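You operate a simulated robot arm through the tools that you are given. There is no shell and no other tool. Be economical: measure what you need, move in short steps, check, and stop when the job is done.

You are at the controls of a simulated two-armed robot. One attempt, no reset.

## Task
Take the green padlock and leave it on the shelf under the steel table. Open the bottom bench drawer, take the blue padlock on the top of the wooden table and put it away in the inside of the bottom bench drawer and shut the drawer again. Press the bleed button three times. Stack the clean intake filter that says "BF3C-382" from the top of the large crate on top of the clean intake filter labelled "BV8C-374". Open the left door of the green cabinet, take the brown regulator carton on the top of the red cart and put it away on the left shelf in the green cabinet, then shut the door. The order is free. Set down upright: brown regulator carton.

It is judged by the outcome, as a careful person would: the job done as asked, and still so three seconds after it is handed in. It fails if anything else is knocked over, pushed out of place, dropped, spilled or broken.

## Robot
Two 7-joint arms with two-finger parallel grippers on one trunk, on a base that drives. Base frame: it is fixed to the floor where the robot stands at the start and does not move with it; the origin is under the middle of the robot, x ahead of it, y to its left, z up; the surface under the hand at the start is at about z = 0.8. Lengths are in m, angles in degrees, forces in N, time in s.
The left shoulder is at the start at [0.062, 0.197, 1.079], the right one opposite. With the tool pointing down near the work surface each hand reaches from about 0.3 to 0.72 m from the robot's upright axis, wherever it stands, measured 20 degrees to its own side. Places, roughly: bleed button [0.8, -0.9, 0.9]; blue padlock (4x2x9 cm) [0.6, -0.1, 0.8]; bottom bench drawer [0.7, -4.3, 0.2]; brown regulator carton [0.25, -3.5, 0.75]; clean intake filter [0.5, -2.25, 0.75]; green padlock (4x2x9 cm) [0.5, -0.1, 0.8]; inside of the bottom bench drawer [0.6, -4.3, 0.2]; left door of the green cabinet [-0.4, 1.5, 0.3]; left shelf in the green cabinet [-0.4, 1.7, 0.3]; shelf under the steel table [-0.2, -4.4, 0.3]. Payload 1.57 kg a hand.
Tool frame (each hand has its own): the origin (TCP) lies between the finger pads and is the grasp point; the fingertips stand 0.03 m ahead of it; z points along the fingers, y is the line along which they close. The gripper opens to 0.11 m. The fingers are 0.024 m wide and 0.012 m thick; the gripper's body (0.048 by 0.112 m) begins 0.078 m behind the TCP.
Orientation is that of the tool frame in the base frame, as a unit quaternion [x, y, z, w]. With the fingers straight down and closing along the base's y, the tool's x points along the base's -x, its y along +y and its z along -z.

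## Interface
- The arms move only by the tool move_arm. It takes "left_steps", "right_steps" or both (then of equal length, played together; a hand with none holds still); each is a list of rows, each a list of 7 numbers: the shift along the base's x, y, z in m, then the turn, a rotation vector about the base's x, y, z in degrees, then the opening in per cent of the stroke, from 0 (shut) to 100 (fully open). In form: [[dx, dy, dz, rx, ry, rz, grip], ...]. A call has 1 to 8 rows; each row shifts and turns the commanded pose from where the row before left it. A row lasts 0.2 s, in which the tool goes at most 0.05 m and 8.6 degrees; a call with a longer step from one row to the next is refused whole, and so is a gripper value outside its range. Where a pose cannot be reached the arm comes as near as it can. A force on the tool above 40 N (or 10 N above the force at the start of the call, whichever is more), or a blocked arm, ends the call early, and 0.2 s more pass. Each finger travels about 0.072 m/s and halts on what it meets, pressing with about 28 N; the grip force reading is that of the motor and also rises with nothing between the fingers. The clock runs only during rows and for 0.2 s after the last one: add rows that do not move to give the fingers time. The reply holds the time, the measured pose of the TCP, the force on the tool along the base axes, the opening and the grip force, in the units named above and with some noise, with the torque about the TCP (base axes, N m) and any sound that the robot's microphone picked up.
- Cameras (640 x 400 px; columns grow to the right, rows downward): "scene" is now at [0.0974, -0.0069, 1.6503]; the picture's right is [-0.09, -1.00, 0.00], its down [-0.87, 0.07, -0.49] and it looks along [0.49, -0.04, -0.87] (base axes); focal length 290 px, centre (320, 200). "left" rides on the left gripper at [0.07, -0.016, -0.141] in its tool frame; the picture's right is [0.23, 0.97, 0.00], its down [-0.85, 0.20, -0.48] and it looks along [-0.47, 0.11, 0.88] (tool axes); focal length 222 px, centre (320, 200). "right" rides on the right gripper at [0.07, 0.016, -0.141] in its tool frame; the picture's right is [-0.23, 0.97, 0.00], its down [-0.85, -0.20, -0.48] and it looks along [-0.47, -0.11, 0.88] (tool axes); focal length 222 px, centre (320, 200). There is no depth. A picture from a camera that has moved, and an enlarged one, comes with that camera's place and axes in the base frame and with its lens.
- camera(camera): a new picture of that camera. No time passes.
- lift_body(by): slides the trunk up (or, below 0, down) by that many m; the arms and the scene camera ride with it, the base frame stays. It gives what a move gives, with no picture.
- base_move(legs): drives the robot by 1 to 6 legs, each [ahead, left, turn to the left] in m, m and degrees, along the robot's own axes; the way and the turn of a leg run together, so that a leg with both is an arc; at most 1.5 m and 180 degrees a leg. The arms and the cameras ride along, it lands a little off, and it stops where it bumps. It gives what a move gives.
- head_to(pan, tilt): turns the head with the scene camera to pan (to the left, within 86 degrees either way) and tilt (down, from -29 to 69), counted from straight ahead of the robot. It gives what a move gives.
- close_up(camera, box): a new picture of the part [left, top, right, bottom] of that camera's present view, enlarged. No time passes.
- hand_in(): hands the job in; it is judged then, once.

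Go step by step. Nothing tells you exact positions but the pictures and the camera data: compare them with the known pose of the tool, close in by small moves and look again before you grip or let go. The budget is 196 turns and 184 pictures, counting those below and the enlarged ones. Unless the task says otherwise, let go and move clear before handing in.

The tools are called after "Call:" as a command line: name --argument value ..., lists and objects as JSON in quotes. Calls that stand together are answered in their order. move_arm: Moves the arms, as the interface text tells. Its arguments: {"type":"object","properties":{"left_steps":{"type":"array"},"right_steps":{"type":"array"}},"required":[]} The other tools are called the same way: lift_body (by) slides the trunk up or down; base_move (legs) drives the base; head_to (pan, tilt) turns the head that bears the scene camera; camera (camera) takes a picture; close_up (camera, box) takes an enlarged picture of a part of a camera's view; hand_in () hands the job in.

At the start:

```text
clock: 0.0
left_eef_pos: [0.5563, 0.1985, 0.9972]
left_tool_rot: [-0.001, 1.0, -0.001, -0.001]
left_wrist_force: [0.4, 0.2, 0.1]
left_moment: [-0.03, 0.0, 0.01]
left_width: 0.1101
left_grasp_force: 0.0
right_eef_pos: [0.3897, -0.224, 1.0943]
right_tool_rot: [0.0, 1.0, 0.0, 0.0]
right_wrist_force: [0.0, -0.7, -0.1]
right_moment: [-0.01, 0.02, 0.0]
right_width: 0.1101
right_grasp_force: 0.1
trunk travel left (down, up): [-0.675, 0.315]
robot x, y, heading: [-0.0006, -0.0043, 0.1]
head pan, tilt: [-4.9, 60.6]
```

scene: 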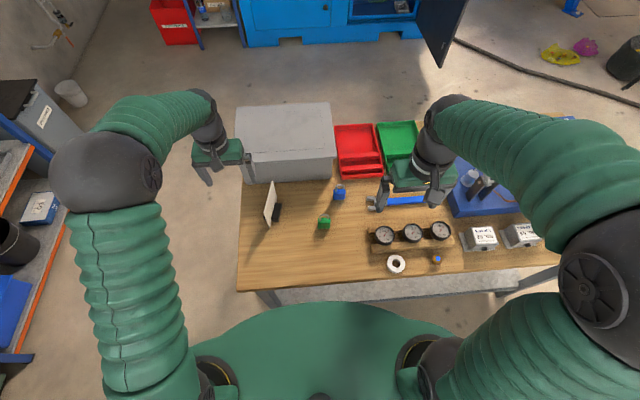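
right: 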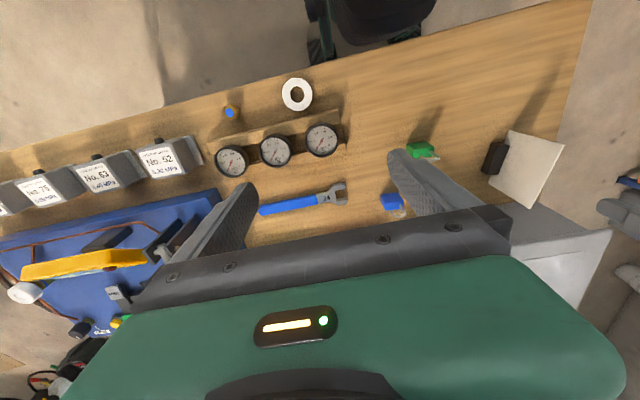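
left: 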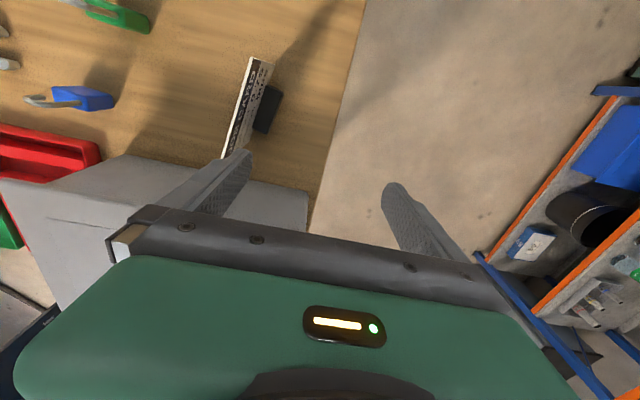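

I see the two padlocks near the middle of the wooden table: green around (0.475, -0.05) and blue around (0.57, -0.11). I'll look closer before planning the grasp.

Call:
close_up --camera "scene" --box '[230, 150, 470, 300]'

Call:
close_up --camera "left" --box '[0, 0, 320, 200]'

Call:
close_up --camera "right" --box '[340, 100, 580, 250]'

```text
2.67 times, centred on (350, 225) of scene
camera zoom: at [0.0974, -0.0069, 1.6503], right [-0.09, -1.0, 0.0], down [-0.87, 0.07, -0.49], along [0.49, -0.04, -0.87], focal length 775 px, centre (240, 133)
```

zoom: 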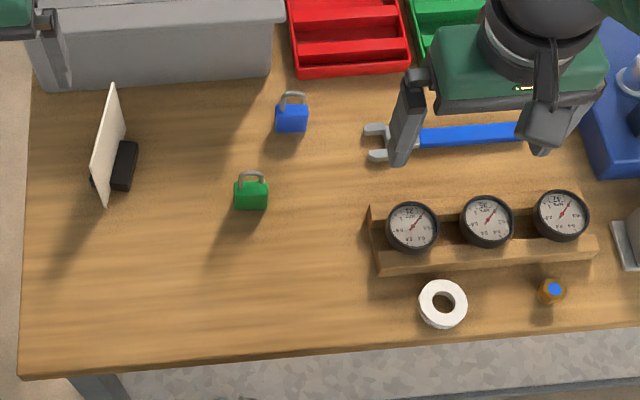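

```text
2.00 times, centred on (160, 100) of left
camera zoom: at [0.4871, 0.1828, 1.1378], right [-0.23, 0.97, 0.0], down [0.86, 0.2, 0.48], along [0.47, 0.11, -0.88], focal length 444 px, centre (640, 400)
```

zoom: 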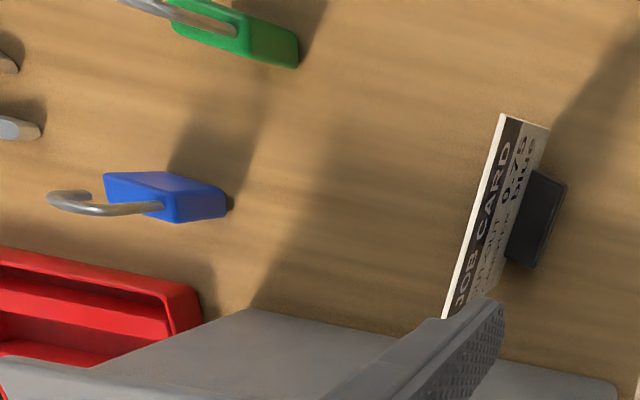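

```text
2.67 times, centred on (460, 175) of right
camera zoom: at [0.3216, -0.2084, 1.2371], right [0.23, 0.97, 0.0], down [0.86, -0.2, 0.48], along [0.47, -0.11, -0.88], focal length 592 px, centre (-53, 267)
```

zoom: 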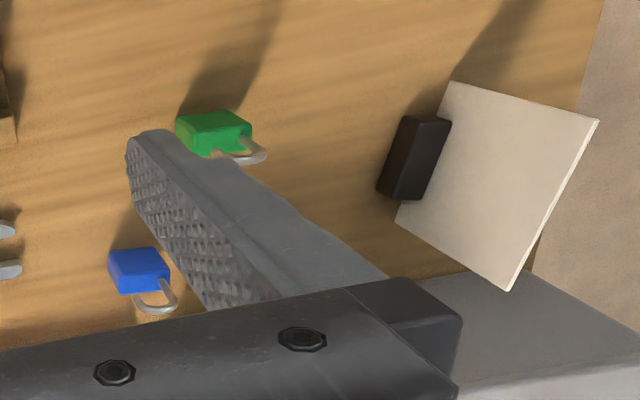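

Both padlocks stand upright, shackle up, wide side along y. I'll look around to learn the layout.

Call:
head_to --pan -50 --tilt 35

Call:
camera --camera "scene"

Call:
head_to --pan -85 --tilt 20

Call:
camera --camera "scene"

Call:
head_to --pan 80 --tilt 30

Call:
camera --camera "scene"

```text
clock: 1.1
left_eef_pos: [0.5561, 0.1987, 0.9972]
left_tool_rot: [0.0, 1.0, 0.0, 0.0]
left_wrist_force: [0.4, 0.1, 0.3]
left_moment: [-0.01, -0.01, -0.04]
left_width: 0.1102
left_grasp_force: 0.1
right_eef_pos: [0.3899, -0.2237, 1.0956]
right_tool_rot: [0.0, 1.0, 0.0, 0.0]
right_wrist_force: [-0.4, 0.0, 0.6]
right_moment: [0.03, 0.0, 0.04]
right_width: 0.11
right_grasp_force: 0.0
trunk travel left (down, up): [-0.675, 0.315]
robot x, y, heading: [0.0033, 0.0004, -0.1]
head pan, tilt: [-50.0, 35.0]
```

```text
177 pictures are left
camera scene: at [0.0884, -0.0687, 1.6852], right [-0.77, -0.64, 0.0], down [-0.37, 0.44, -0.82], along [0.53, -0.63, -0.58], focal length 290 px, centre (320, 200)
```

scene: 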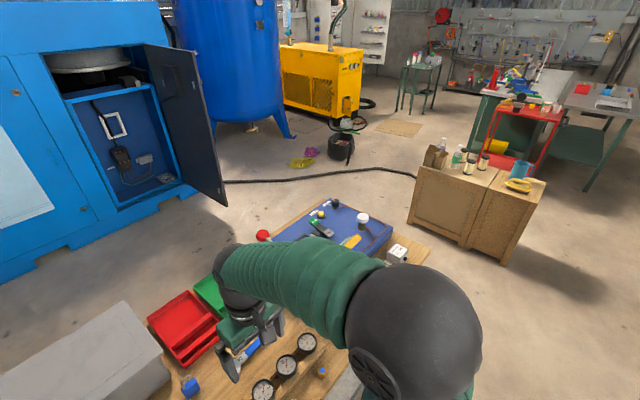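

```text
clock: 2.1
left_eef_pos: [0.5569, 0.1989, 0.998]
left_tool_rot: [0.0, 1.0, -0.001, 0.0]
left_wrist_force: [-0.2, 0.0, -0.4]
left_moment: [-0.02, -0.01, 0.0]
left_width: 0.1102
left_grasp_force: 0.2
right_eef_pos: [0.389, -0.2233, 1.0956]
right_tool_rot: [0.0, 1.0, 0.0, 0.0]
right_wrist_force: [-0.5, 0.2, 1.0]
right_moment: [0.01, 0.01, 0.05]
right_width: 0.1098
right_grasp_force: 0.2
trunk travel left (down, up): [-0.675, 0.315]
robot x, y, heading: [-0.0002, -0.0007, -0.3]
head pan, tilt: [-85.0, 20.0]
```

```text
176 pictures are left
camera scene: at [0.0399, -0.094, 1.7092], right [-1.0, -0.09, 0.0], down [-0.03, 0.34, -0.94], along [0.08, -0.94, -0.34], focal length 290 px, centre (320, 200)
```

scene: 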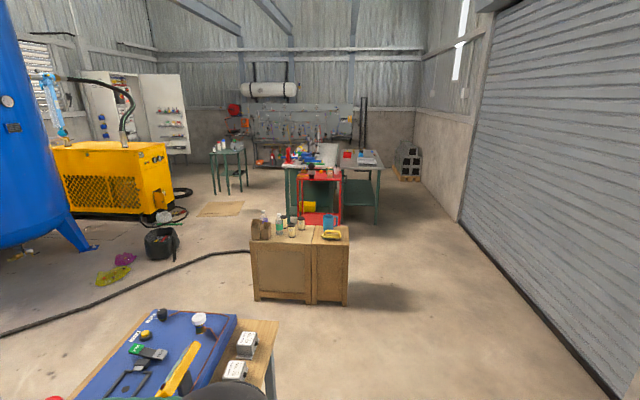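

```text
clock: 4.7
left_eef_pos: [0.5564, 0.1989, 0.997]
left_tool_rot: [0.0, 1.0, 0.001, -0.001]
left_wrist_force: [-0.6, 0.0, -0.3]
left_moment: [0.01, 0.0, 0.02]
left_width: 0.1099
left_grasp_force: 0.1
right_eef_pos: [0.3882, -0.2239, 1.0943]
right_tool_rot: [0.0, 1.0, 0.0, 0.0]
right_wrist_force: [1.3, 0.1, 0.4]
right_moment: [-0.02, -0.02, -0.02]
right_width: 0.1103
right_grasp_force: 0.0
trunk travel left (down, up): [-0.675, 0.315]
robot x, y, heading: [0.0013, -0.0008, -0.3]
head pan, tilt: [80.0, 30.0]
```

```text
175 pictures are left
camera scene: at [0.0474, 0.0879, 1.6932], right [0.98, -0.17, 0.0], down [-0.09, -0.49, -0.87], along [0.15, 0.85, -0.5], focal length 290 px, centre (320, 200)
```

scene: 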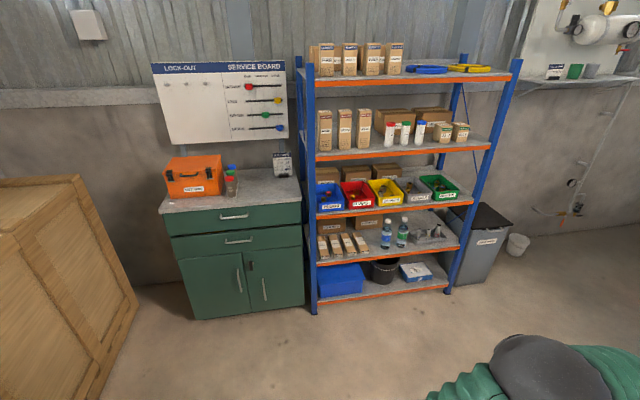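

The cabinet is left of me facing -y, the wood crate box at y≈-2.25, red cart and workbenches at y≈-3.5 to -4.4. Next I look at the blue panel for the bleed button.

Call:
head_to --pan -52 --tilt 40

Call:
close_up --camera "scene" --box '[240, 120, 440, 245]'

```text
clock: 6.8
left_eef_pos: [0.5558, 0.1976, 0.9993]
left_tool_rot: [0.0, 1.0, 0.0, 0.0]
left_wrist_force: [0.3, -0.1, 1.1]
left_moment: [0.02, -0.01, 0.02]
left_width: 0.1098
left_grasp_force: 0.1
right_eef_pos: [0.3891, -0.2241, 1.0956]
right_tool_rot: [0.0, 1.0, -0.001, -0.001]
right_wrist_force: [-0.6, -0.3, -0.7]
right_moment: [0.01, 0.0, 0.01]
right_width: 0.1101
right_grasp_force: 0.1
trunk travel left (down, up): [-0.675, 0.315]
robot x, y, heading: [0.0006, 0.0007, -0.1]
head pan, tilt: [-52.0, 40.0]
```

```text
3.20 times, centred on (340, 182) of scene
camera zoom: at [0.084, -0.0682, 1.6777], right [-0.79, -0.62, 0.0], down [-0.4, 0.51, -0.77], along [0.47, -0.6, -0.64], focal length 930 px, centre (256, 256)
```

zoom: 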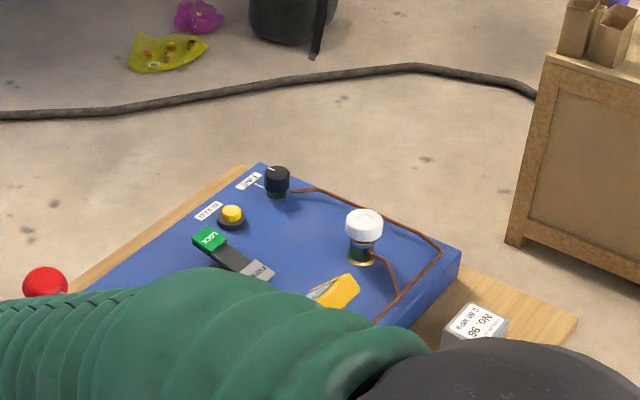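

The yellow button beside the "BLEED"-looking label lies around (0.74, -0.85). I raise both hands and drive sideways to the right to face it.

Call:
move_arm --left_steps '[[-0.03, 0, 0.04, 0, 0, 0, 100], [-0.03, 0, 0.04, 0, 0, 0, 100], [-0.03, 0, 0.04, 0, 0, 0, 100], [-0.03, 0, 0.04, 0, 0, 0, 100]]' --right_steps '[[0, 0, 0.03, 0, 0, 0, 50], [0, 0, 0.03, 0, 0, 0, 0], [0, 0, 0, 0, 0, 0, 0], [0, 0, 0, 0, 0, 0, 0]]'

Call:
base_move --legs '[[0.0, -0.65, 0]]'

Call:
head_to --pan -15 --tilt 50

Call:
camera --camera "scene"

Call:
camera --camera "right"

```text
clock: 7.8
left_eef_pos: [0.4329, 0.1997, 1.157]
left_tool_rot: [0.001, 1.0, 0.0, 0.001]
left_wrist_force: [0.7, 0.2, -0.6]
left_moment: [0.01, -0.05, 0.0]
left_width: 0.1102
left_grasp_force: 0.1
right_eef_pos: [0.387, -0.2258, 1.1569]
right_tool_rot: [0.0, 1.0, 0.0, 0.002]
right_wrist_force: [-1.1, -0.7, 0.6]
right_moment: [-0.01, -0.04, -0.02]
right_width: 0.0
right_grasp_force: 16.3
trunk travel left (down, up): [-0.675, 0.315]
robot x, y, heading: [-0.0016, 0.0007, 0.0]
head pan, tilt: [-52.0, 40.0]
```

```text
clock: 11.4
left_eef_pos: [0.4364, -0.4439, 1.1565]
left_tool_rot: [-0.006, 1.0, -0.001, 0.0]
left_wrist_force: [0.4, 0.6, -0.3]
left_moment: [-0.05, 0.0, 0.0]
left_width: 0.1101
left_grasp_force: 0.1
right_eef_pos: [0.3963, -0.8673, 1.1573]
right_tool_rot: [-0.005, 1.0, -0.002, 0.0]
right_wrist_force: [0.5, -0.6, -0.5]
right_moment: [0.01, -0.01, 0.0]
right_width: 0.0001
right_grasp_force: 21.2
trunk travel left (down, up): [-0.675, 0.315]
robot x, y, heading: [0.0066, -0.6511, 0.6]
head pan, tilt: [-52.0, 40.0]
```

```text
clock: 12.4
left_eef_pos: [0.4352, -0.4479, 1.1568]
left_tool_rot: [-0.005, 1.0, 0.0, 0.0]
left_wrist_force: [-0.9, 0.2, 0.7]
left_moment: [0.04, 0.02, 0.0]
left_width: 0.1099
left_grasp_force: 0.1
right_eef_pos: [0.395, -0.8735, 1.156]
right_tool_rot: [-0.005, 1.0, -0.001, 0.001]
right_wrist_force: [0.4, 0.1, 0.7]
right_moment: [-0.01, 0.0, 0.0]
right_width: 0.0
right_grasp_force: 20.9
trunk travel left (down, up): [-0.675, 0.315]
robot x, y, heading: [0.0043, -0.6534, 0.7]
head pan, tilt: [-15.0, 50.0]
```

```text
173 pictures are left
camera scene: at [0.1083, -0.6719, 1.6636], right [-0.25, -0.97, 0.0], down [-0.74, 0.19, -0.64], along [0.62, -0.16, -0.77], focal length 290 px, centre (320, 200)
```

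scene: 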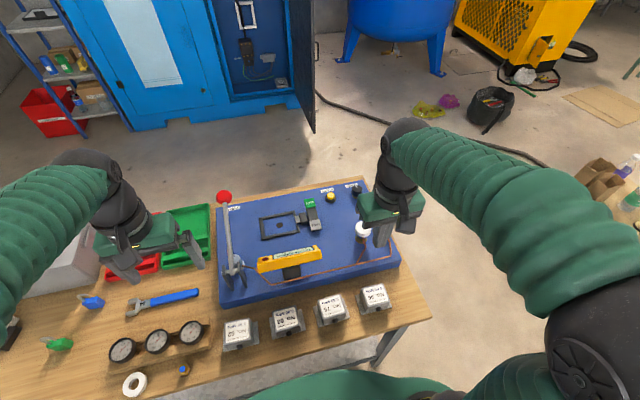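

```text
172 pictures are left
camera right: at [0.3252, -0.8581, 1.2984], right [0.22, 0.98, 0.0], down [0.86, -0.19, 0.48], along [0.47, -0.1, -0.88], focal length 222 px, centre (320, 200)
```

right: 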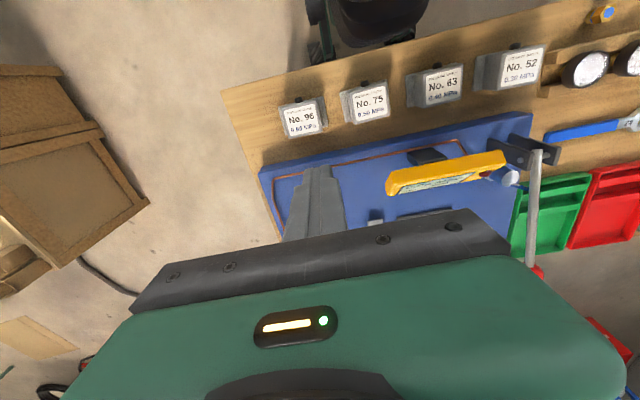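

Call:
close_up --camera "scene" --box '[200, 170, 410, 300]'

```text
3.05 times, centred on (305, 235) of scene
camera zoom: at [0.1083, -0.6719, 1.6636], right [-0.25, -0.97, 0.0], down [-0.74, 0.19, -0.64], along [0.62, -0.16, -0.77], focal length 885 px, centre (366, 93)
```

zoom: 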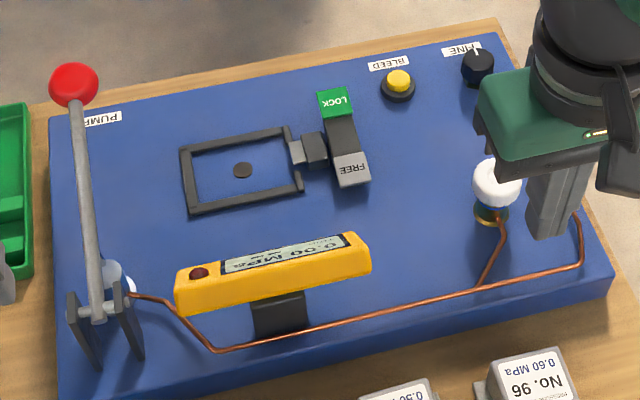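

The BLEED label confirms the yellow button; triangulated at about (0.75, -0.877, 0.87). I extend the shut right hand forward above it.

Call:
move_arm --right_steps '[[0.045, 0, 0, 0, 0, 0, 0], [0.045, 0, 0, 0, 0, 0, 0], [0.045, 0, 0, 0, 0, 0, 0], [0.045, 0, 0, 0, 0, 0, 0], [0.045, 0, 0, 0, 0, 0, 0], [0.045, 0, -0.02, 0, 0, 0, 0], [0.045, 0, -0.02, 0, 0, 0, 0], [0.035, -0.004, -0.02, 0, 0, 0, 0]]'

Call:
camera --camera "right"

Call:
camera --camera "scene"

```text
clock: 14.2
left_eef_pos: [0.435, -0.4481, 1.1556]
left_tool_rot: [-0.006, 1.0, 0.0, -0.001]
left_wrist_force: [-0.3, -0.2, -0.2]
left_moment: [0.02, -0.01, 0.0]
left_width: 0.11
left_grasp_force: 0.1
right_eef_pos: [0.6711, -0.8624, 1.0896]
right_tool_rot: [-0.005, 1.0, -0.001, 0.0]
right_wrist_force: [-0.5, -0.2, -1.0]
right_moment: [-0.03, 0.01, 0.03]
right_width: 0.0
right_grasp_force: 21.1
right hand out of reach, approached as far as the arm can: row 6, 7, 8
trunk travel left (down, up): [-0.675, 0.315]
robot x, y, heading: [0.002, -0.6512, 0.3]
head pan, tilt: [-15.0, 50.0]
```

```text
170 pictures are left
camera right: at [0.6021, -0.8477, 1.232], right [0.22, 0.98, 0.0], down [0.86, -0.19, 0.48], along [0.47, -0.1, -0.88], focal length 222 px, centre (320, 200)
```

right: 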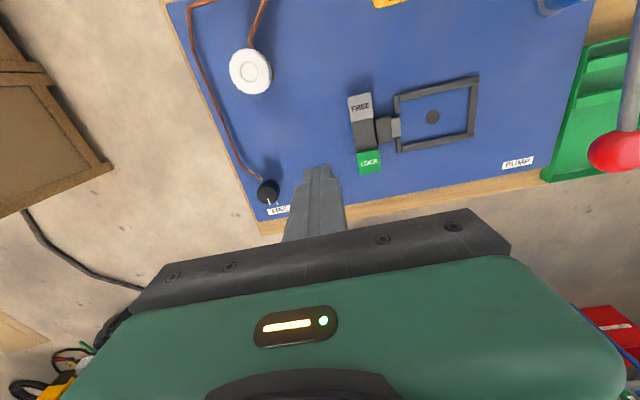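

```text
169 pictures are left
camera scene: at [0.1106, -0.672, 1.6634], right [-0.25, -0.97, 0.0], down [-0.74, 0.19, -0.64], along [0.62, -0.16, -0.77], focal length 290 px, centre (320, 200)
```

scene: 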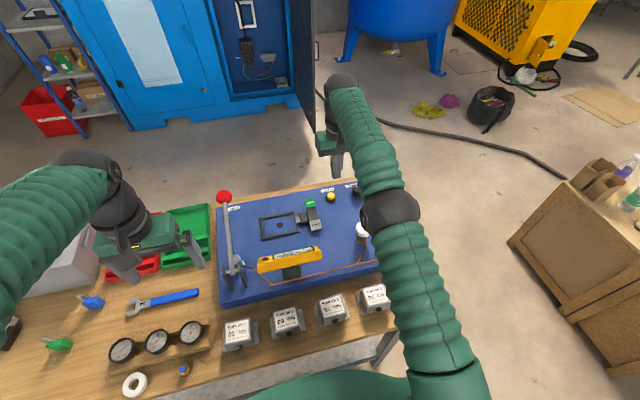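

The straight-down reach falls short, so I tilt the fingers forward to gain reach.

Call:
move_arm --right_steps '[[0.0, 0, -0.01, 0, -8, 0, 0], [0.0, 0, -0.01, 0, -8, 0, 0], [0.0, 0, -0.01, 0, -8, 0, 0], [0.0, 0, -0.01, 0, -8, 0, 0]]'

Call:
camera --camera "scene"

```text
clock: 15.2
left_eef_pos: [0.4335, -0.4491, 1.1571]
left_tool_rot: [-0.005, 1.0, 0.0, 0.0]
left_wrist_force: [0.6, 0.8, 0.6]
left_moment: [-0.01, 0.01, 0.03]
left_width: 0.1099
left_grasp_force: 0.1
right_eef_pos: [0.6679, -0.8628, 1.0511]
right_tool_rot: [-0.005, 0.961, -0.001, 0.277]
right_wrist_force: [-0.6, 0.7, 0.3]
right_moment: [0.02, -0.01, 0.0]
right_width: 0.0
right_grasp_force: 21.6
trunk travel left (down, up): [-0.675, 0.315]
robot x, y, heading: [0.0047, -0.6481, 0.7]
head pan, tilt: [-15.0, 50.0]
```

```text
168 pictures are left
camera scene: at [0.1077, -0.6728, 1.6637], right [-0.25, -0.97, 0.0], down [-0.74, 0.19, -0.64], along [0.62, -0.16, -0.77], focal length 290 px, centre (320, 200)
```

scene: 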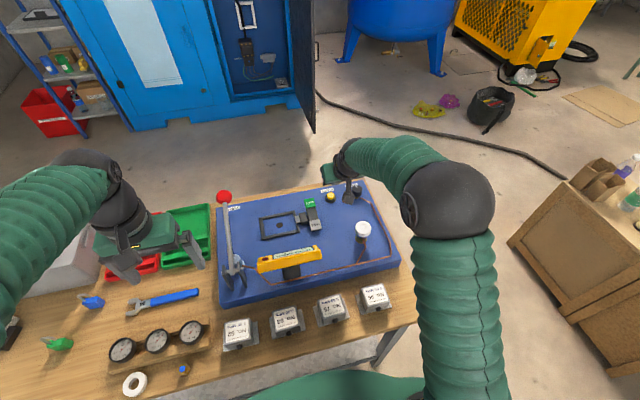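

Call:
close_up --camera "scene" --box '[270, 140, 430, 240]'

Call:
camera --camera "right"

```text
4.00 times, centred on (350, 190) of scene
camera zoom: at [0.1077, -0.6728, 1.6637], right [-0.25, -0.97, 0.0], down [-0.74, 0.19, -0.64], along [0.62, -0.16, -0.77], focal length 1162 px, centre (200, 240)
```

zoom: 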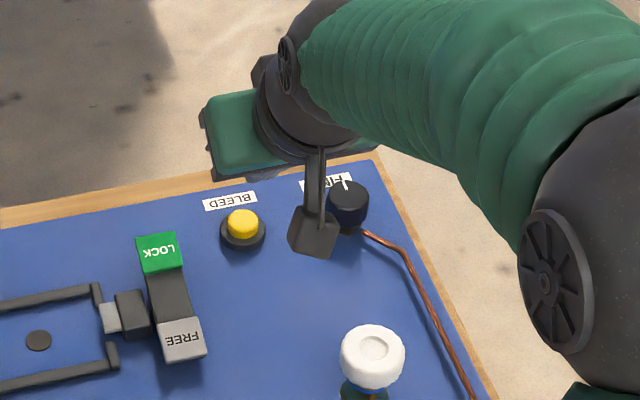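

```text
166 pictures are left
camera right: at [0.5348, -0.8487, 1.1345], right [0.18, 0.98, 0.12], down [0.47, -0.19, 0.86], along [0.86, -0.1, -0.49], focal length 222 px, centre (320, 200)
```

right: 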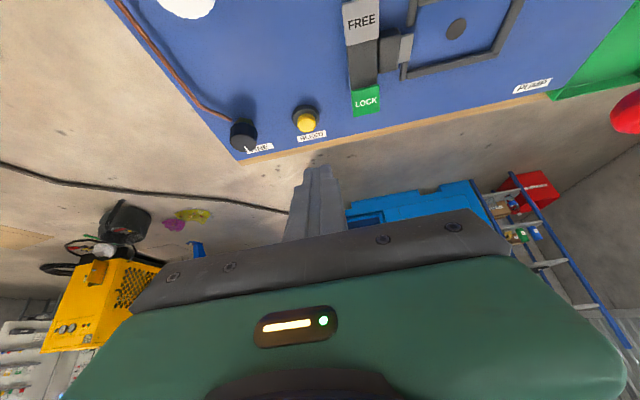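

Button refined to about (0.748, -0.878, 0.878). I move the tip above it and check.

Call:
move_arm --right_steps '[[0.025, -0.005, -0.015, 0, 0, 0, 0], [0.025, -0.005, -0.02, 0, 0, 0, 0], [0.014, -0.005, -0.03, 0, 0, 0, 0], [0, 0, -0.02, 0, 0, 0, 0], [0, 0, 0, 0, 0, 0, 0]]'

Call:
camera --camera "right"

Call:
close_up --camera "scene" --box '[270, 140, 430, 240]'

```text
clock: 16.4
left_eef_pos: [0.4357, -0.4492, 1.1575]
left_tool_rot: [-0.004, 1.0, 0.0, 0.001]
left_wrist_force: [-0.3, 1.0, 0.1]
left_moment: [-0.01, 0.0, 0.0]
left_width: 0.1098
left_grasp_force: 0.0
right_eef_pos: [0.7326, -0.8785, 0.965]
right_tool_rot: [-0.005, 0.961, -0.001, 0.276]
right_wrist_force: [-0.3, 0.8, 0.1]
right_moment: [0.0, -0.01, -0.03]
right_width: 0.0
right_grasp_force: 21.3
trunk travel left (down, up): [-0.675, 0.315]
robot x, y, heading: [0.0019, -0.6495, 0.5]
head pan, tilt: [-15.0, 50.0]
```

```text
165 pictures are left
camera right: at [0.6, -0.864, 1.0489], right [0.18, 0.98, 0.12], down [0.47, -0.19, 0.86], along [0.86, -0.1, -0.5], focal length 222 px, centre (320, 200)
```

right: 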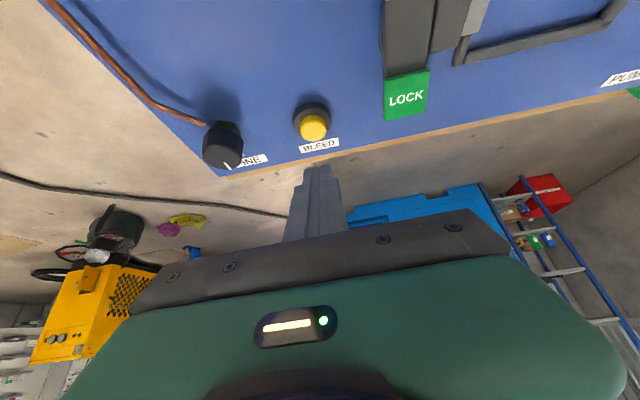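

```text
4.00 times, centred on (350, 190) of scene
camera zoom: at [0.1095, -0.6725, 1.6635], right [-0.25, -0.97, 0.0], down [-0.74, 0.19, -0.64], along [0.62, -0.16, -0.77], focal length 1162 px, centre (200, 240)
```

zoom: 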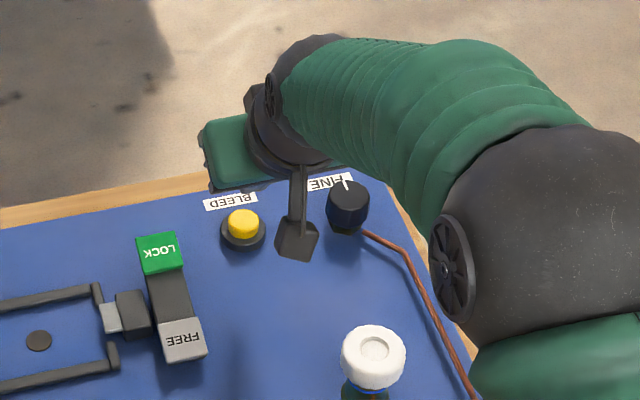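

Tip is just above the button. I press down in small steps to feel for contact.

Call:
move_arm --right_steps '[[0.007, 0, -0.02, 0, 0, 0, 0], [0, 0, -0.015, 0, 0, 0, 0], [0, 0, -0.01, 0, 0, 0, 0], [0, 0, -0.008, 0, 0, 0, 0]]'

Call:
camera --camera "right"

```text
clock: 17.4
left_eef_pos: [0.4364, -0.4485, 1.1569]
left_tool_rot: [-0.006, 1.0, 0.0, 0.0]
left_wrist_force: [0.0, 0.1, -0.3]
left_moment: [0.0, 0.03, -0.02]
left_width: 0.1099
left_grasp_force: 0.0
right_eef_pos: [0.7427, -0.8782, 0.9113]
right_tool_rot: [-0.005, 0.961, -0.001, 0.275]
right_wrist_force: [-0.8, 0.1, 0.5]
right_moment: [0.01, 0.02, 0.0]
right_width: 0.0
right_grasp_force: 21.6
trunk travel left (down, up): [-0.675, 0.315]
robot x, y, heading: [0.0064, -0.6526, 0.6]
head pan, tilt: [-15.0, 50.0]
```

```text
163 pictures are left
camera right: at [0.6089, -0.8632, 0.9951], right [0.18, 0.98, 0.12], down [0.47, -0.19, 0.86], along [0.86, -0.1, -0.5], focal length 222 px, centre (320, 200)
```

right: 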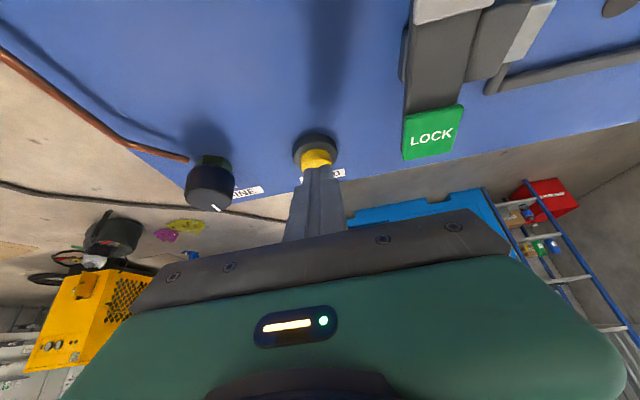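

Call:
move_arm --right_steps '[[0, 0, -0.004, 0, 0, 0, 0], [0, 0, -0.004, 0, 0, 0, 0], [0, 0, 0, 0, 0, 0, 0]]'

Call:
close_up --camera "right" --box '[240, 100, 400, 200]'

```text
clock: 18.2
left_eef_pos: [0.4363, -0.4483, 1.1575]
left_tool_rot: [-0.005, 1.0, -0.001, 0.001]
left_wrist_force: [-0.2, 0.4, -0.3]
left_moment: [-0.03, -0.01, -0.03]
left_width: 0.1101
left_grasp_force: 0.1
right_eef_pos: [0.7405, -0.8784, 0.9048]
right_tool_rot: [-0.005, 0.961, -0.001, 0.276]
right_wrist_force: [0.3, 0.0, 0.8]
right_moment: [-0.01, -0.03, 0.05]
right_width: 0.0002
right_grasp_force: 21.2
trunk travel left (down, up): [-0.675, 0.315]
robot x, y, heading: [0.0035, -0.6493, 1.0]
head pan, tilt: [-15.0, 50.0]
```

```text
4.00 times, centred on (320, 150) of right
camera zoom: at [0.6081, -0.8631, 0.988], right [0.18, 0.98, 0.12], down [0.47, -0.19, 0.86], along [0.86, -0.1, -0.5], focal length 888 px, centre (320, 400)
```

zoom: 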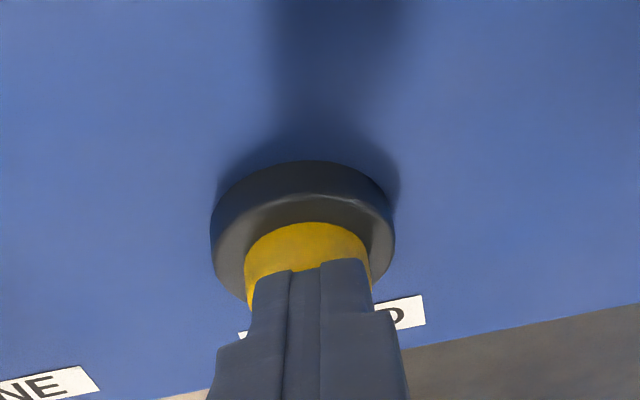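

Centred on the button, not yet touching. Continue downward.

Call:
move_arm --right_steps '[[0, 0, -0.003, 0, 0, 0, 0], [0, 0, -0.003, 0, 0, 0, 0], [0, 0, -0.003, 0, 0, 0, 0]]'

Call:
close_up --camera "right" --box '[240, 100, 400, 200]'

```text
clock: 19.1
left_eef_pos: [0.4366, -0.4485, 1.1566]
left_tool_rot: [-0.005, 1.0, 0.001, 0.001]
left_wrist_force: [-0.3, 0.1, 0.3]
left_moment: [0.04, 0.01, -0.01]
left_width: 0.1098
left_grasp_force: 0.1
right_eef_pos: [0.7426, -0.8797, 0.8947]
right_tool_rot: [-0.005, 0.961, -0.001, 0.277]
right_wrist_force: [-1.3, 1.2, 3.3]
right_moment: [0.02, 0.05, 0.0]
right_width: 0.0001
right_grasp_force: 21.3
trunk travel left (down, up): [-0.675, 0.315]
robot x, y, heading: [0.0037, -0.6546, 0.6]
head pan, tilt: [-15.0, 50.0]
heard: click
```

```text
4.00 times, centred on (320, 150) of right
camera zoom: at [0.6078, -0.8633, 0.9793], right [0.18, 0.98, 0.12], down [0.47, -0.19, 0.86], along [0.86, -0.1, -0.5], focal length 888 px, centre (320, 400)
```

zoom: 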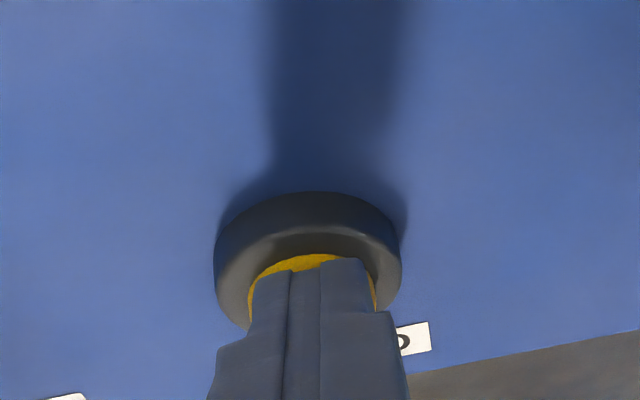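

One click heard. I release, then press a second time.

Call:
move_arm --right_steps '[[0, 0, 0.015, 0, 0, 0, 0], [0, 0, 0, 0, 0, 0, 0], [0, 0, -0.009, 0, 0, 0, 0], [0, 0, -0.003, 0, 0, 0, 0], [0, 0, -0.003, 0, 0, 0, 0]]'

```text
clock: 20.2
left_eef_pos: [0.4335, -0.4485, 1.157]
left_tool_rot: [-0.005, 1.0, 0.0, 0.001]
left_wrist_force: [-0.9, -0.1, 0.5]
left_moment: [0.01, -0.04, 0.01]
left_width: 0.1101
left_grasp_force: 0.2
right_eef_pos: [0.7415, -0.8771, 0.8951]
right_tool_rot: [-0.005, 0.961, -0.001, 0.277]
right_wrist_force: [-2.2, -1.3, 3.7]
right_moment: [-0.01, -0.01, 0.03]
right_width: 0.0002
right_grasp_force: 21.9
trunk travel left (down, up): [-0.675, 0.315]
robot x, y, heading: [0.0012, -0.6525, 0.6]
head pan, tilt: [-15.0, 50.0]
heard: click
```

Second click. One more press.

Call:
move_arm --right_steps '[[0, 0, 0.015, 0, 0, 0, 0], [0, 0, 0, 0, 0, 0, 0], [0, 0, -0.009, 0, 0, 0, 0], [0, 0, -0.003, 0, 0, 0, 0], [0, 0, -0.003, 0, 0, 0, 0]]'

```text
clock: 21.4
left_eef_pos: [0.4344, -0.4493, 1.1574]
left_tool_rot: [-0.005, 1.0, 0.001, 0.0]
left_wrist_force: [-0.2, 0.4, -0.5]
left_moment: [0.02, -0.01, -0.01]
left_width: 0.1099
left_grasp_force: 0.1
right_eef_pos: [0.7405, -0.8776, 0.895]
right_tool_rot: [-0.005, 0.961, -0.002, 0.275]
right_wrist_force: [-1.4, 0.8, 3.2]
right_moment: [0.01, -0.02, 0.01]
right_width: 0.0
right_grasp_force: 20.9
trunk travel left (down, up): [-0.675, 0.315]
robot x, y, heading: [0.0048, -0.6554, 0.5]
head pan, tilt: [-15.0, 50.0]
heard: click
```

Three clicks done. I retract the right hand up and back, then drive left to line the left hand up with the green padlock.

Call:
move_arm --right_steps '[[0, 0, 0.045, 0, 0, 0, 0], [0, 0, 0.045, 0, 0, 0, 0], [0, 0, 0.045, 0, 8, 0, 0], [-0.03, 0, 0.035, 0, 8, 0, 0], [-0.045, 0, 0.03, 0, 8, 0, 50], [-0.045, 0, 0.03, 0, 8, 0, 100], [-0.045, 0, 0.02, 0, 0, 0, 100], [-0.045, 0, 0.01, 0, 0, 0, 100]]'

Call:
move_arm --right_steps '[[-0.045, 0, 0, 0, 0, 0, 100], [-0.045, 0, 0, 0, 0, 0, 100], [-0.045, 0, 0, 0, 0, 0, 100], [-0.045, -0.03, 0, 0, 0, 0, 100]]'

Call:
base_move --legs '[[0, 0.4, 0]]'

Call:
head_to --pan 12 --tilt 60

Call:
camera --camera "scene"

Call:
camera --camera "left"

```text
refused: row 5 steps farther than a row can; nothing moved
```

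```text
refused: row 4 steps farther than a row can; nothing moved
```

```text
clock: 22.6
left_eef_pos: [0.4278, -0.3835, 1.16]
left_tool_rot: [-0.002, 1.0, 0.001, 0.003]
left_wrist_force: [0.7, -0.7, 1.1]
left_moment: [0.01, 0.0, 0.01]
left_width: 0.1097
left_grasp_force: 0.1
right_eef_pos: [0.7365, -0.8231, 0.8995]
right_tool_rot: [-0.002, 0.96, -0.008, 0.281]
right_wrist_force: [-1.4, -15.0, -1.9]
right_moment: [-0.82, 0.0, -0.39]
right_width: 0.0
right_grasp_force: 21.0
trunk travel left (down, up): [-0.675, 0.315]
robot x, y, heading: [0.0061, -0.5828, 0.4]
head pan, tilt: [-15.0, 50.0]
stopped in leg 1: the force on the tool passed its limit at 62 N (the readings are from after the stop); the commanded pose is now the measured one
```

```text
clock: 23.6
left_eef_pos: [0.4307, -0.3773, 1.1588]
left_tool_rot: [-0.003, 1.0, 0.0, 0.003]
left_wrist_force: [-0.5, -0.5, -0.2]
left_moment: [0.0, -0.01, 0.01]
left_width: 0.1103
left_grasp_force: 0.0
right_eef_pos: [0.7375, -0.8237, 0.899]
right_tool_rot: [0.002, 0.96, -0.015, 0.279]
right_wrist_force: [-4.6, -32.0, -3.2]
right_moment: [-0.39, 0.03, 0.25]
right_width: 0.0
right_grasp_force: 21.4
trunk travel left (down, up): [-0.675, 0.315]
robot x, y, heading: [0.0, -0.5814, 0.1]
head pan, tilt: [12.0, 60.0]
```

```text
160 pictures are left
camera scene: at [0.1001, -0.5763, 1.6509], right [0.21, -0.98, -0.01], down [-0.85, -0.18, -0.5], along [0.49, 0.11, -0.87], focal length 290 px, centre (320, 200)
```

scene: 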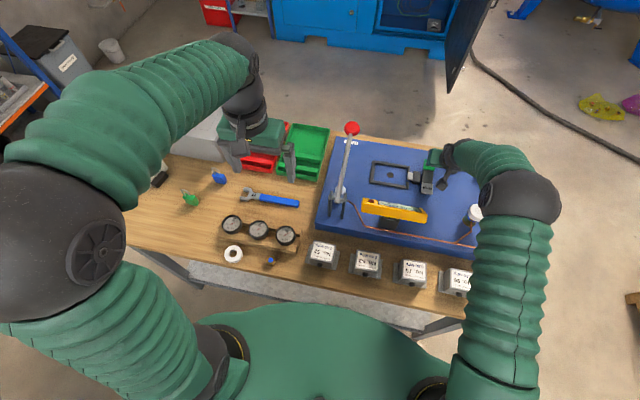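

```text
159 pictures are left
camera left: at [0.3601, -0.393, 1.2984], right [-0.23, 0.97, 0.0], down [0.85, 0.21, 0.48], along [0.47, 0.11, -0.88], focal length 222 px, centre (320, 200)
```

left: 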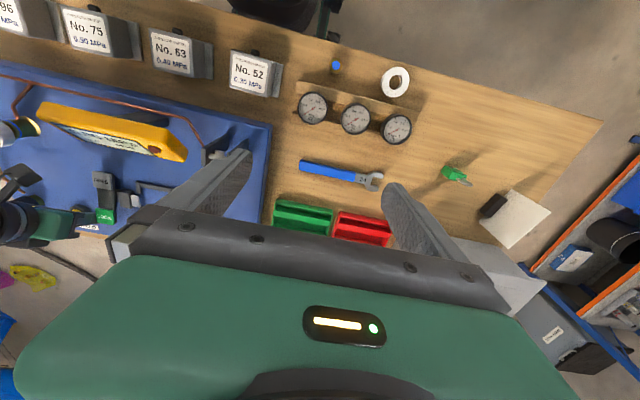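

The arm moves were refused, but the drive went ahead anyway and pushed the low right fingers sideways against the LOCK lever. That was my mistake for batching dependent calls. I back the hand off to the right, then lift and inspect.

Call:
move_arm --right_steps '[[0, -0.015, 0, 0, 0, 0, 0], [0, -0.005, 0.02, 0, 0, 0, 0], [0, 0, 0.04, 0, 0, 0, 0], [0, 0, 0.04, 0, 0, 0, 0], [0, 0, 0.045, 0, 0, 0, 0]]'

Call:
camera --camera "right"

Call:
close_up --camera "scene" --box '[290, 110, 530, 300]'

```text
clock: 24.8
left_eef_pos: [0.4292, -0.3732, 1.1565]
left_tool_rot: [-0.004, 1.0, -0.003, 0.003]
left_wrist_force: [-0.3, 0.0, -0.6]
left_moment: [-0.01, 0.01, -0.02]
left_width: 0.11
left_grasp_force: 0.1
right_eef_pos: [0.7376, -0.8357, 1.046]
right_tool_rot: [-0.002, 0.96, -0.013, 0.279]
right_wrist_force: [-0.3, 1.3, -0.5]
right_moment: [0.0, -0.01, -0.01]
right_width: 0.0002
right_grasp_force: 21.4
trunk travel left (down, up): [-0.675, 0.315]
robot x, y, heading: [0.0016, -0.5832, 0.6]
head pan, tilt: [12.0, 60.0]
```

```text
158 pictures are left
camera right: at [0.6032, -0.8172, 1.1281], right [0.19, 0.98, 0.1], down [0.46, -0.18, 0.87], along [0.86, -0.12, -0.49], focal length 222 px, centre (320, 200)
```

right: 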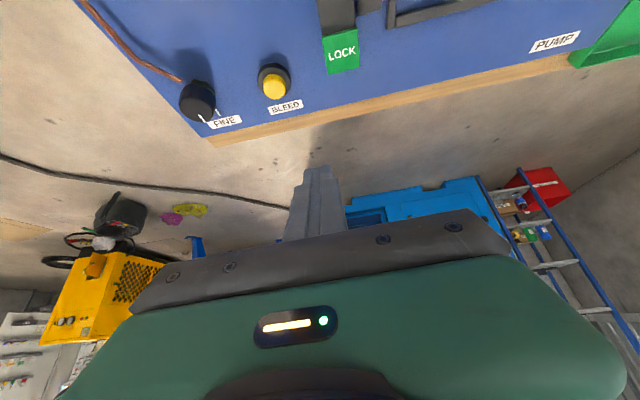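

```text
2.11 times, centred on (410, 205) of scene
camera zoom: at [0.0987, -0.5673, 1.651], right [0.22, -0.98, 0.0], down [-0.85, -0.19, -0.5], along [0.49, 0.11, -0.87], focal length 612 px, centre (130, 190)
```

zoom: 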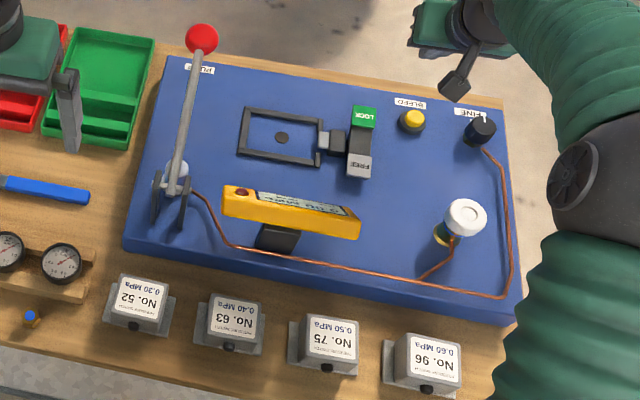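

The panel, button and lever look unchanged (button still triangulates to y≈-0.878). Now I retract the right hand properly.

Call:
move_arm --right_steps '[[0, 0, 0.04, 0, 8, 0, 0], [0, 0, 0.035, 0, 8, 0, 0], [-0.04, 0, 0.02, 0, 8, 0, 50], [-0.045, 0, 0.01, 0, 8, 0, 100], [-0.045, 0, 0.0, 0, 0, 0, 100], [-0.045, 0, 0, 0, 0, 0, 100], [-0.045, 0, 0, 0, 0, 0, 100], [-0.045, -0.01, 0, 0, 0, 0, 100]]'

```text
clock: 26.6
left_eef_pos: [0.4294, -0.3745, 1.1588]
left_tool_rot: [-0.004, 1.0, -0.002, 0.004]
left_wrist_force: [0.0, 0.8, -0.3]
left_moment: [-0.03, -0.03, 0.01]
left_width: 0.11
left_grasp_force: 0.1
right_eef_pos: [0.4626, -0.8441, 1.1496]
right_tool_rot: [-0.005, 1.0, -0.01, 0.006]
right_wrist_force: [0.3, -0.3, 1.0]
right_moment: [0.04, -0.05, 0.02]
right_width: 0.1102
right_grasp_force: 0.1
right hand out of reach, approached as far as the arm can: row 2
trunk travel left (down, up): [-0.675, 0.315]
robot x, y, heading: [0.0009, -0.5783, 0.5]
head pan, tilt: [12.0, 60.0]
```

The pump ball tops at about z≈1.03, x≈0.71, so both hands clear it. Drive left 0.33.

Call:
base_move --legs '[[0, 0.33, 0]]'

Call:
camera --camera "left"

Call:
camera --camera "scene"

```text
clock: 28.7
left_eef_pos: [0.4274, -0.0542, 1.1602]
left_tool_rot: [-0.002, 1.0, 0.0, 0.002]
left_wrist_force: [0.5, -1.5, 0.8]
left_moment: [0.06, 0.02, -0.03]
left_width: 0.1101
left_grasp_force: 0.1
right_eef_pos: [0.4624, -0.5236, 1.1466]
right_tool_rot: [-0.004, 1.0, -0.007, 0.003]
right_wrist_force: [0.1, 0.0, 0.8]
right_moment: [0.1, 0.0, -0.04]
right_width: 0.11
right_grasp_force: 0.0
trunk travel left (down, up): [-0.675, 0.315]
robot x, y, heading: [-0.0007, -0.2526, 0.7]
head pan, tilt: [12.0, 60.0]
```

```text
156 pictures are left
camera left: at [0.3573, -0.0709, 1.2994], right [-0.23, 0.97, 0.0], down [0.85, 0.2, 0.48], along [0.47, 0.11, -0.88], focal length 222 px, centre (320, 200)
```

left: 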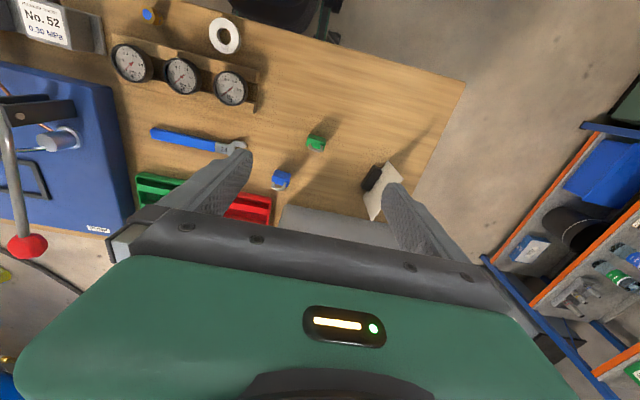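

```text
155 pictures are left
camera scene: at [0.0964, -0.2533, 1.651], right [0.22, -0.98, -0.01], down [-0.85, -0.18, -0.5], along [0.49, 0.12, -0.87], focal length 290 px, centre (320, 200)
```

scene: 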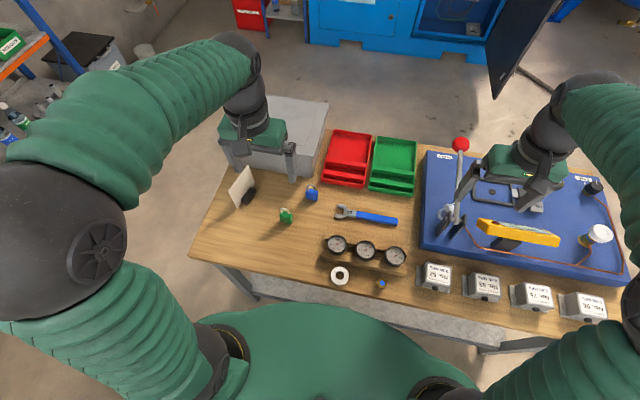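

Green at (0.479, -0.051), blue at (0.577, -0.110). I bring the left hand above the green one and check.

Call:
move_arm --left_steps '[[0.026, 0.002, -0.04, 0, 0, 0, 75], [0.026, 0.001, -0.04, 0, 0, 0, 75], [0, 0, -0.045, 0, 0, 0, 75], [0, 0, -0.045, 0, 0, 0, 75], [0, 0, -0.04, 0, 0, 0, 75], [0, 0, 0, 0, 0, 0, 75]]'

Call:
camera --camera "left"

Call:
close_up --camera "scene" --box '[220, 150, 380, 250]'

```text
clock: 30.1
left_eef_pos: [0.4778, -0.0397, 0.9477]
left_tool_rot: [-0.002, 1.0, -0.004, 0.003]
left_wrist_force: [-0.4, -0.2, 0.8]
left_moment: [0.06, 0.01, 0.0]
left_width: 0.0824
left_grasp_force: 0.0
right_eef_pos: [0.461, -0.5142, 1.1493]
right_tool_rot: [-0.004, 1.0, -0.012, 0.005]
right_wrist_force: [-0.5, 0.1, 0.5]
right_moment: [0.02, -0.04, 0.01]
right_width: 0.1101
right_grasp_force: 0.1
trunk travel left (down, up): [-0.675, 0.315]
robot x, y, heading: [-0.0011, -0.2517, 0.6]
head pan, tilt: [12.0, 60.0]
```

```text
154 pictures are left
camera left: at [0.4064, -0.0552, 1.0875], right [-0.23, 0.97, -0.01], down [0.85, 0.21, 0.48], along [0.47, 0.1, -0.88], focal length 222 px, centre (320, 200)
```

left: 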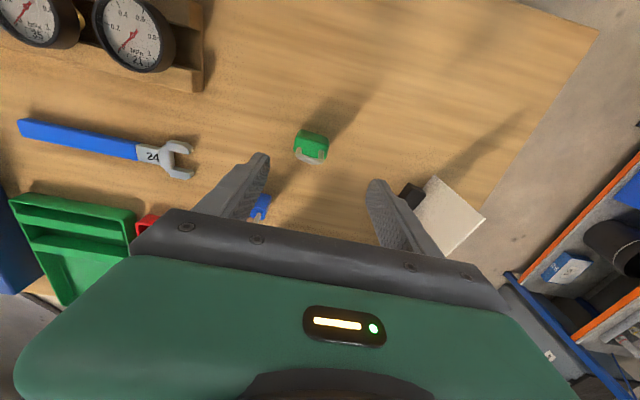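

```text
4.00 times, centred on (300, 200) of scene
camera zoom: at [0.0956, -0.2401, 1.6511], right [0.22, -0.98, 0.0], down [-0.85, -0.19, -0.5], along [0.49, 0.11, -0.87], focal length 1162 px, centre (400, 200)
```

zoom: 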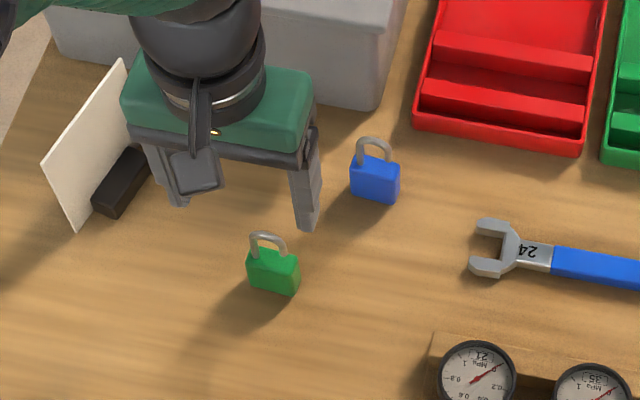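

Aligned along y; the green padlock is ~1.3 cm to the right of my hand centre. Correct, descend and grip.

Call:
move_arm --left_steps '[[-0.002, -0.007, -0.01, 0, 0, 0, 75], [-0.002, -0.006, -0.03, 0, 0, 0, 75], [0, 0, -0.035, 0, 0, 0, 75], [0, 0, -0.033, 0, 0, 0, 75], [0, 0, 0, 0, 0, 0, 75]]'

Call:
camera --camera "left"

Call:
close_up --camera "scene" --box '[220, 150, 380, 250]'

```text
clock: 31.3
left_eef_pos: [0.4729, -0.0551, 0.8384]
left_tool_rot: [-0.002, 1.0, -0.005, 0.003]
left_wrist_force: [-0.9, 0.7, 0.2]
left_moment: [0.0, -0.01, 0.01]
left_width: 0.0825
left_grasp_force: 0.1
right_eef_pos: [0.4615, -0.5138, 1.1491]
right_tool_rot: [-0.004, 1.0, -0.011, 0.006]
right_wrist_force: [0.3, -0.1, 0.0]
right_moment: [0.01, 0.01, 0.0]
right_width: 0.1098
right_grasp_force: 0.1
trunk travel left (down, up): [-0.675, 0.315]
robot x, y, heading: [-0.0023, -0.2548, 0.7]
head pan, tilt: [12.0, 60.0]
```

```text
152 pictures are left
camera left: at [0.402, -0.0706, 0.979], right [-0.23, 0.97, -0.01], down [0.85, 0.21, 0.48], along [0.47, 0.1, -0.88], focal length 222 px, centre (320, 200)
```

left: 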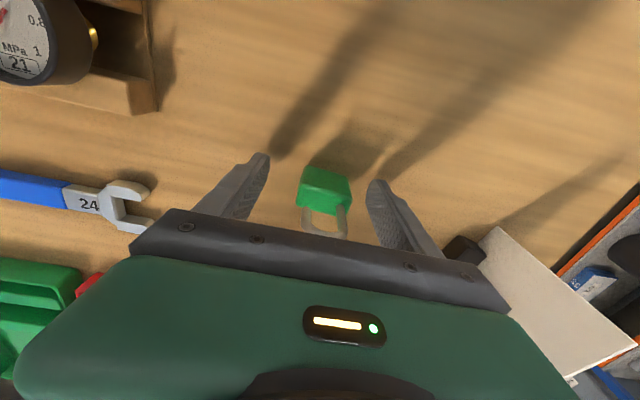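

```text
4.00 times, centred on (300, 200) of scene
camera zoom: at [0.0964, -0.24, 1.651], right [0.22, -0.98, 0.0], down [-0.85, -0.19, -0.5], along [0.49, 0.11, -0.87], focal length 1162 px, centre (400, 200)
```

zoom: 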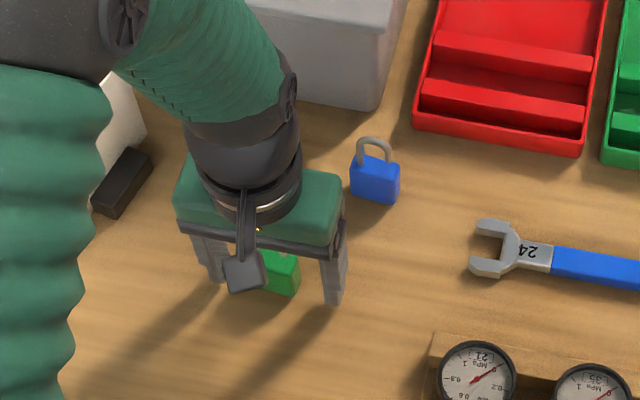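

The padlock is centred between the fingers. Grip and lift.

Call:
move_arm --left_steps '[[0.002, 0, 0, 0, 0, 0, 40], [0, 0, 0, 0, 0, 0, 10], [0, 0, 0, 0, 0, 0, 0], [0, 0, 0, 0, 0, 0, 0]]'

Call:
camera --camera "left"

```text
clock: 32.3
left_eef_pos: [0.4751, -0.0565, 0.8383]
left_tool_rot: [-0.002, 1.0, -0.004, 0.002]
left_wrist_force: [-0.7, 1.5, -0.1]
left_moment: [-0.01, 0.01, 0.0]
left_width: 0.0389
left_grasp_force: 27.9
right_eef_pos: [0.4619, -0.5145, 1.1491]
right_tool_rot: [-0.004, 1.0, -0.011, 0.004]
right_wrist_force: [0.0, -0.1, -0.4]
right_moment: [-0.01, 0.02, 0.02]
right_width: 0.1101
right_grasp_force: 0.1
trunk travel left (down, up): [-0.675, 0.315]
robot x, y, heading: [0.0014, -0.2521, 0.5]
head pan, tilt: [12.0, 60.0]
```

```text
150 pictures are left
camera left: at [0.4048, -0.0706, 0.9796], right [-0.23, 0.97, -0.01], down [0.85, 0.21, 0.48], along [0.47, 0.1, -0.88], focal length 222 px, centre (320, 200)
```

left: 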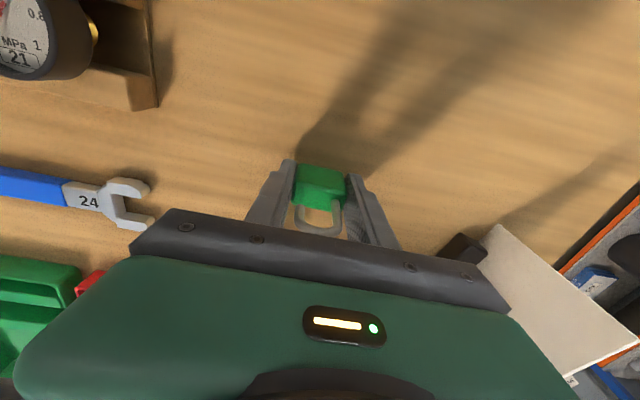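

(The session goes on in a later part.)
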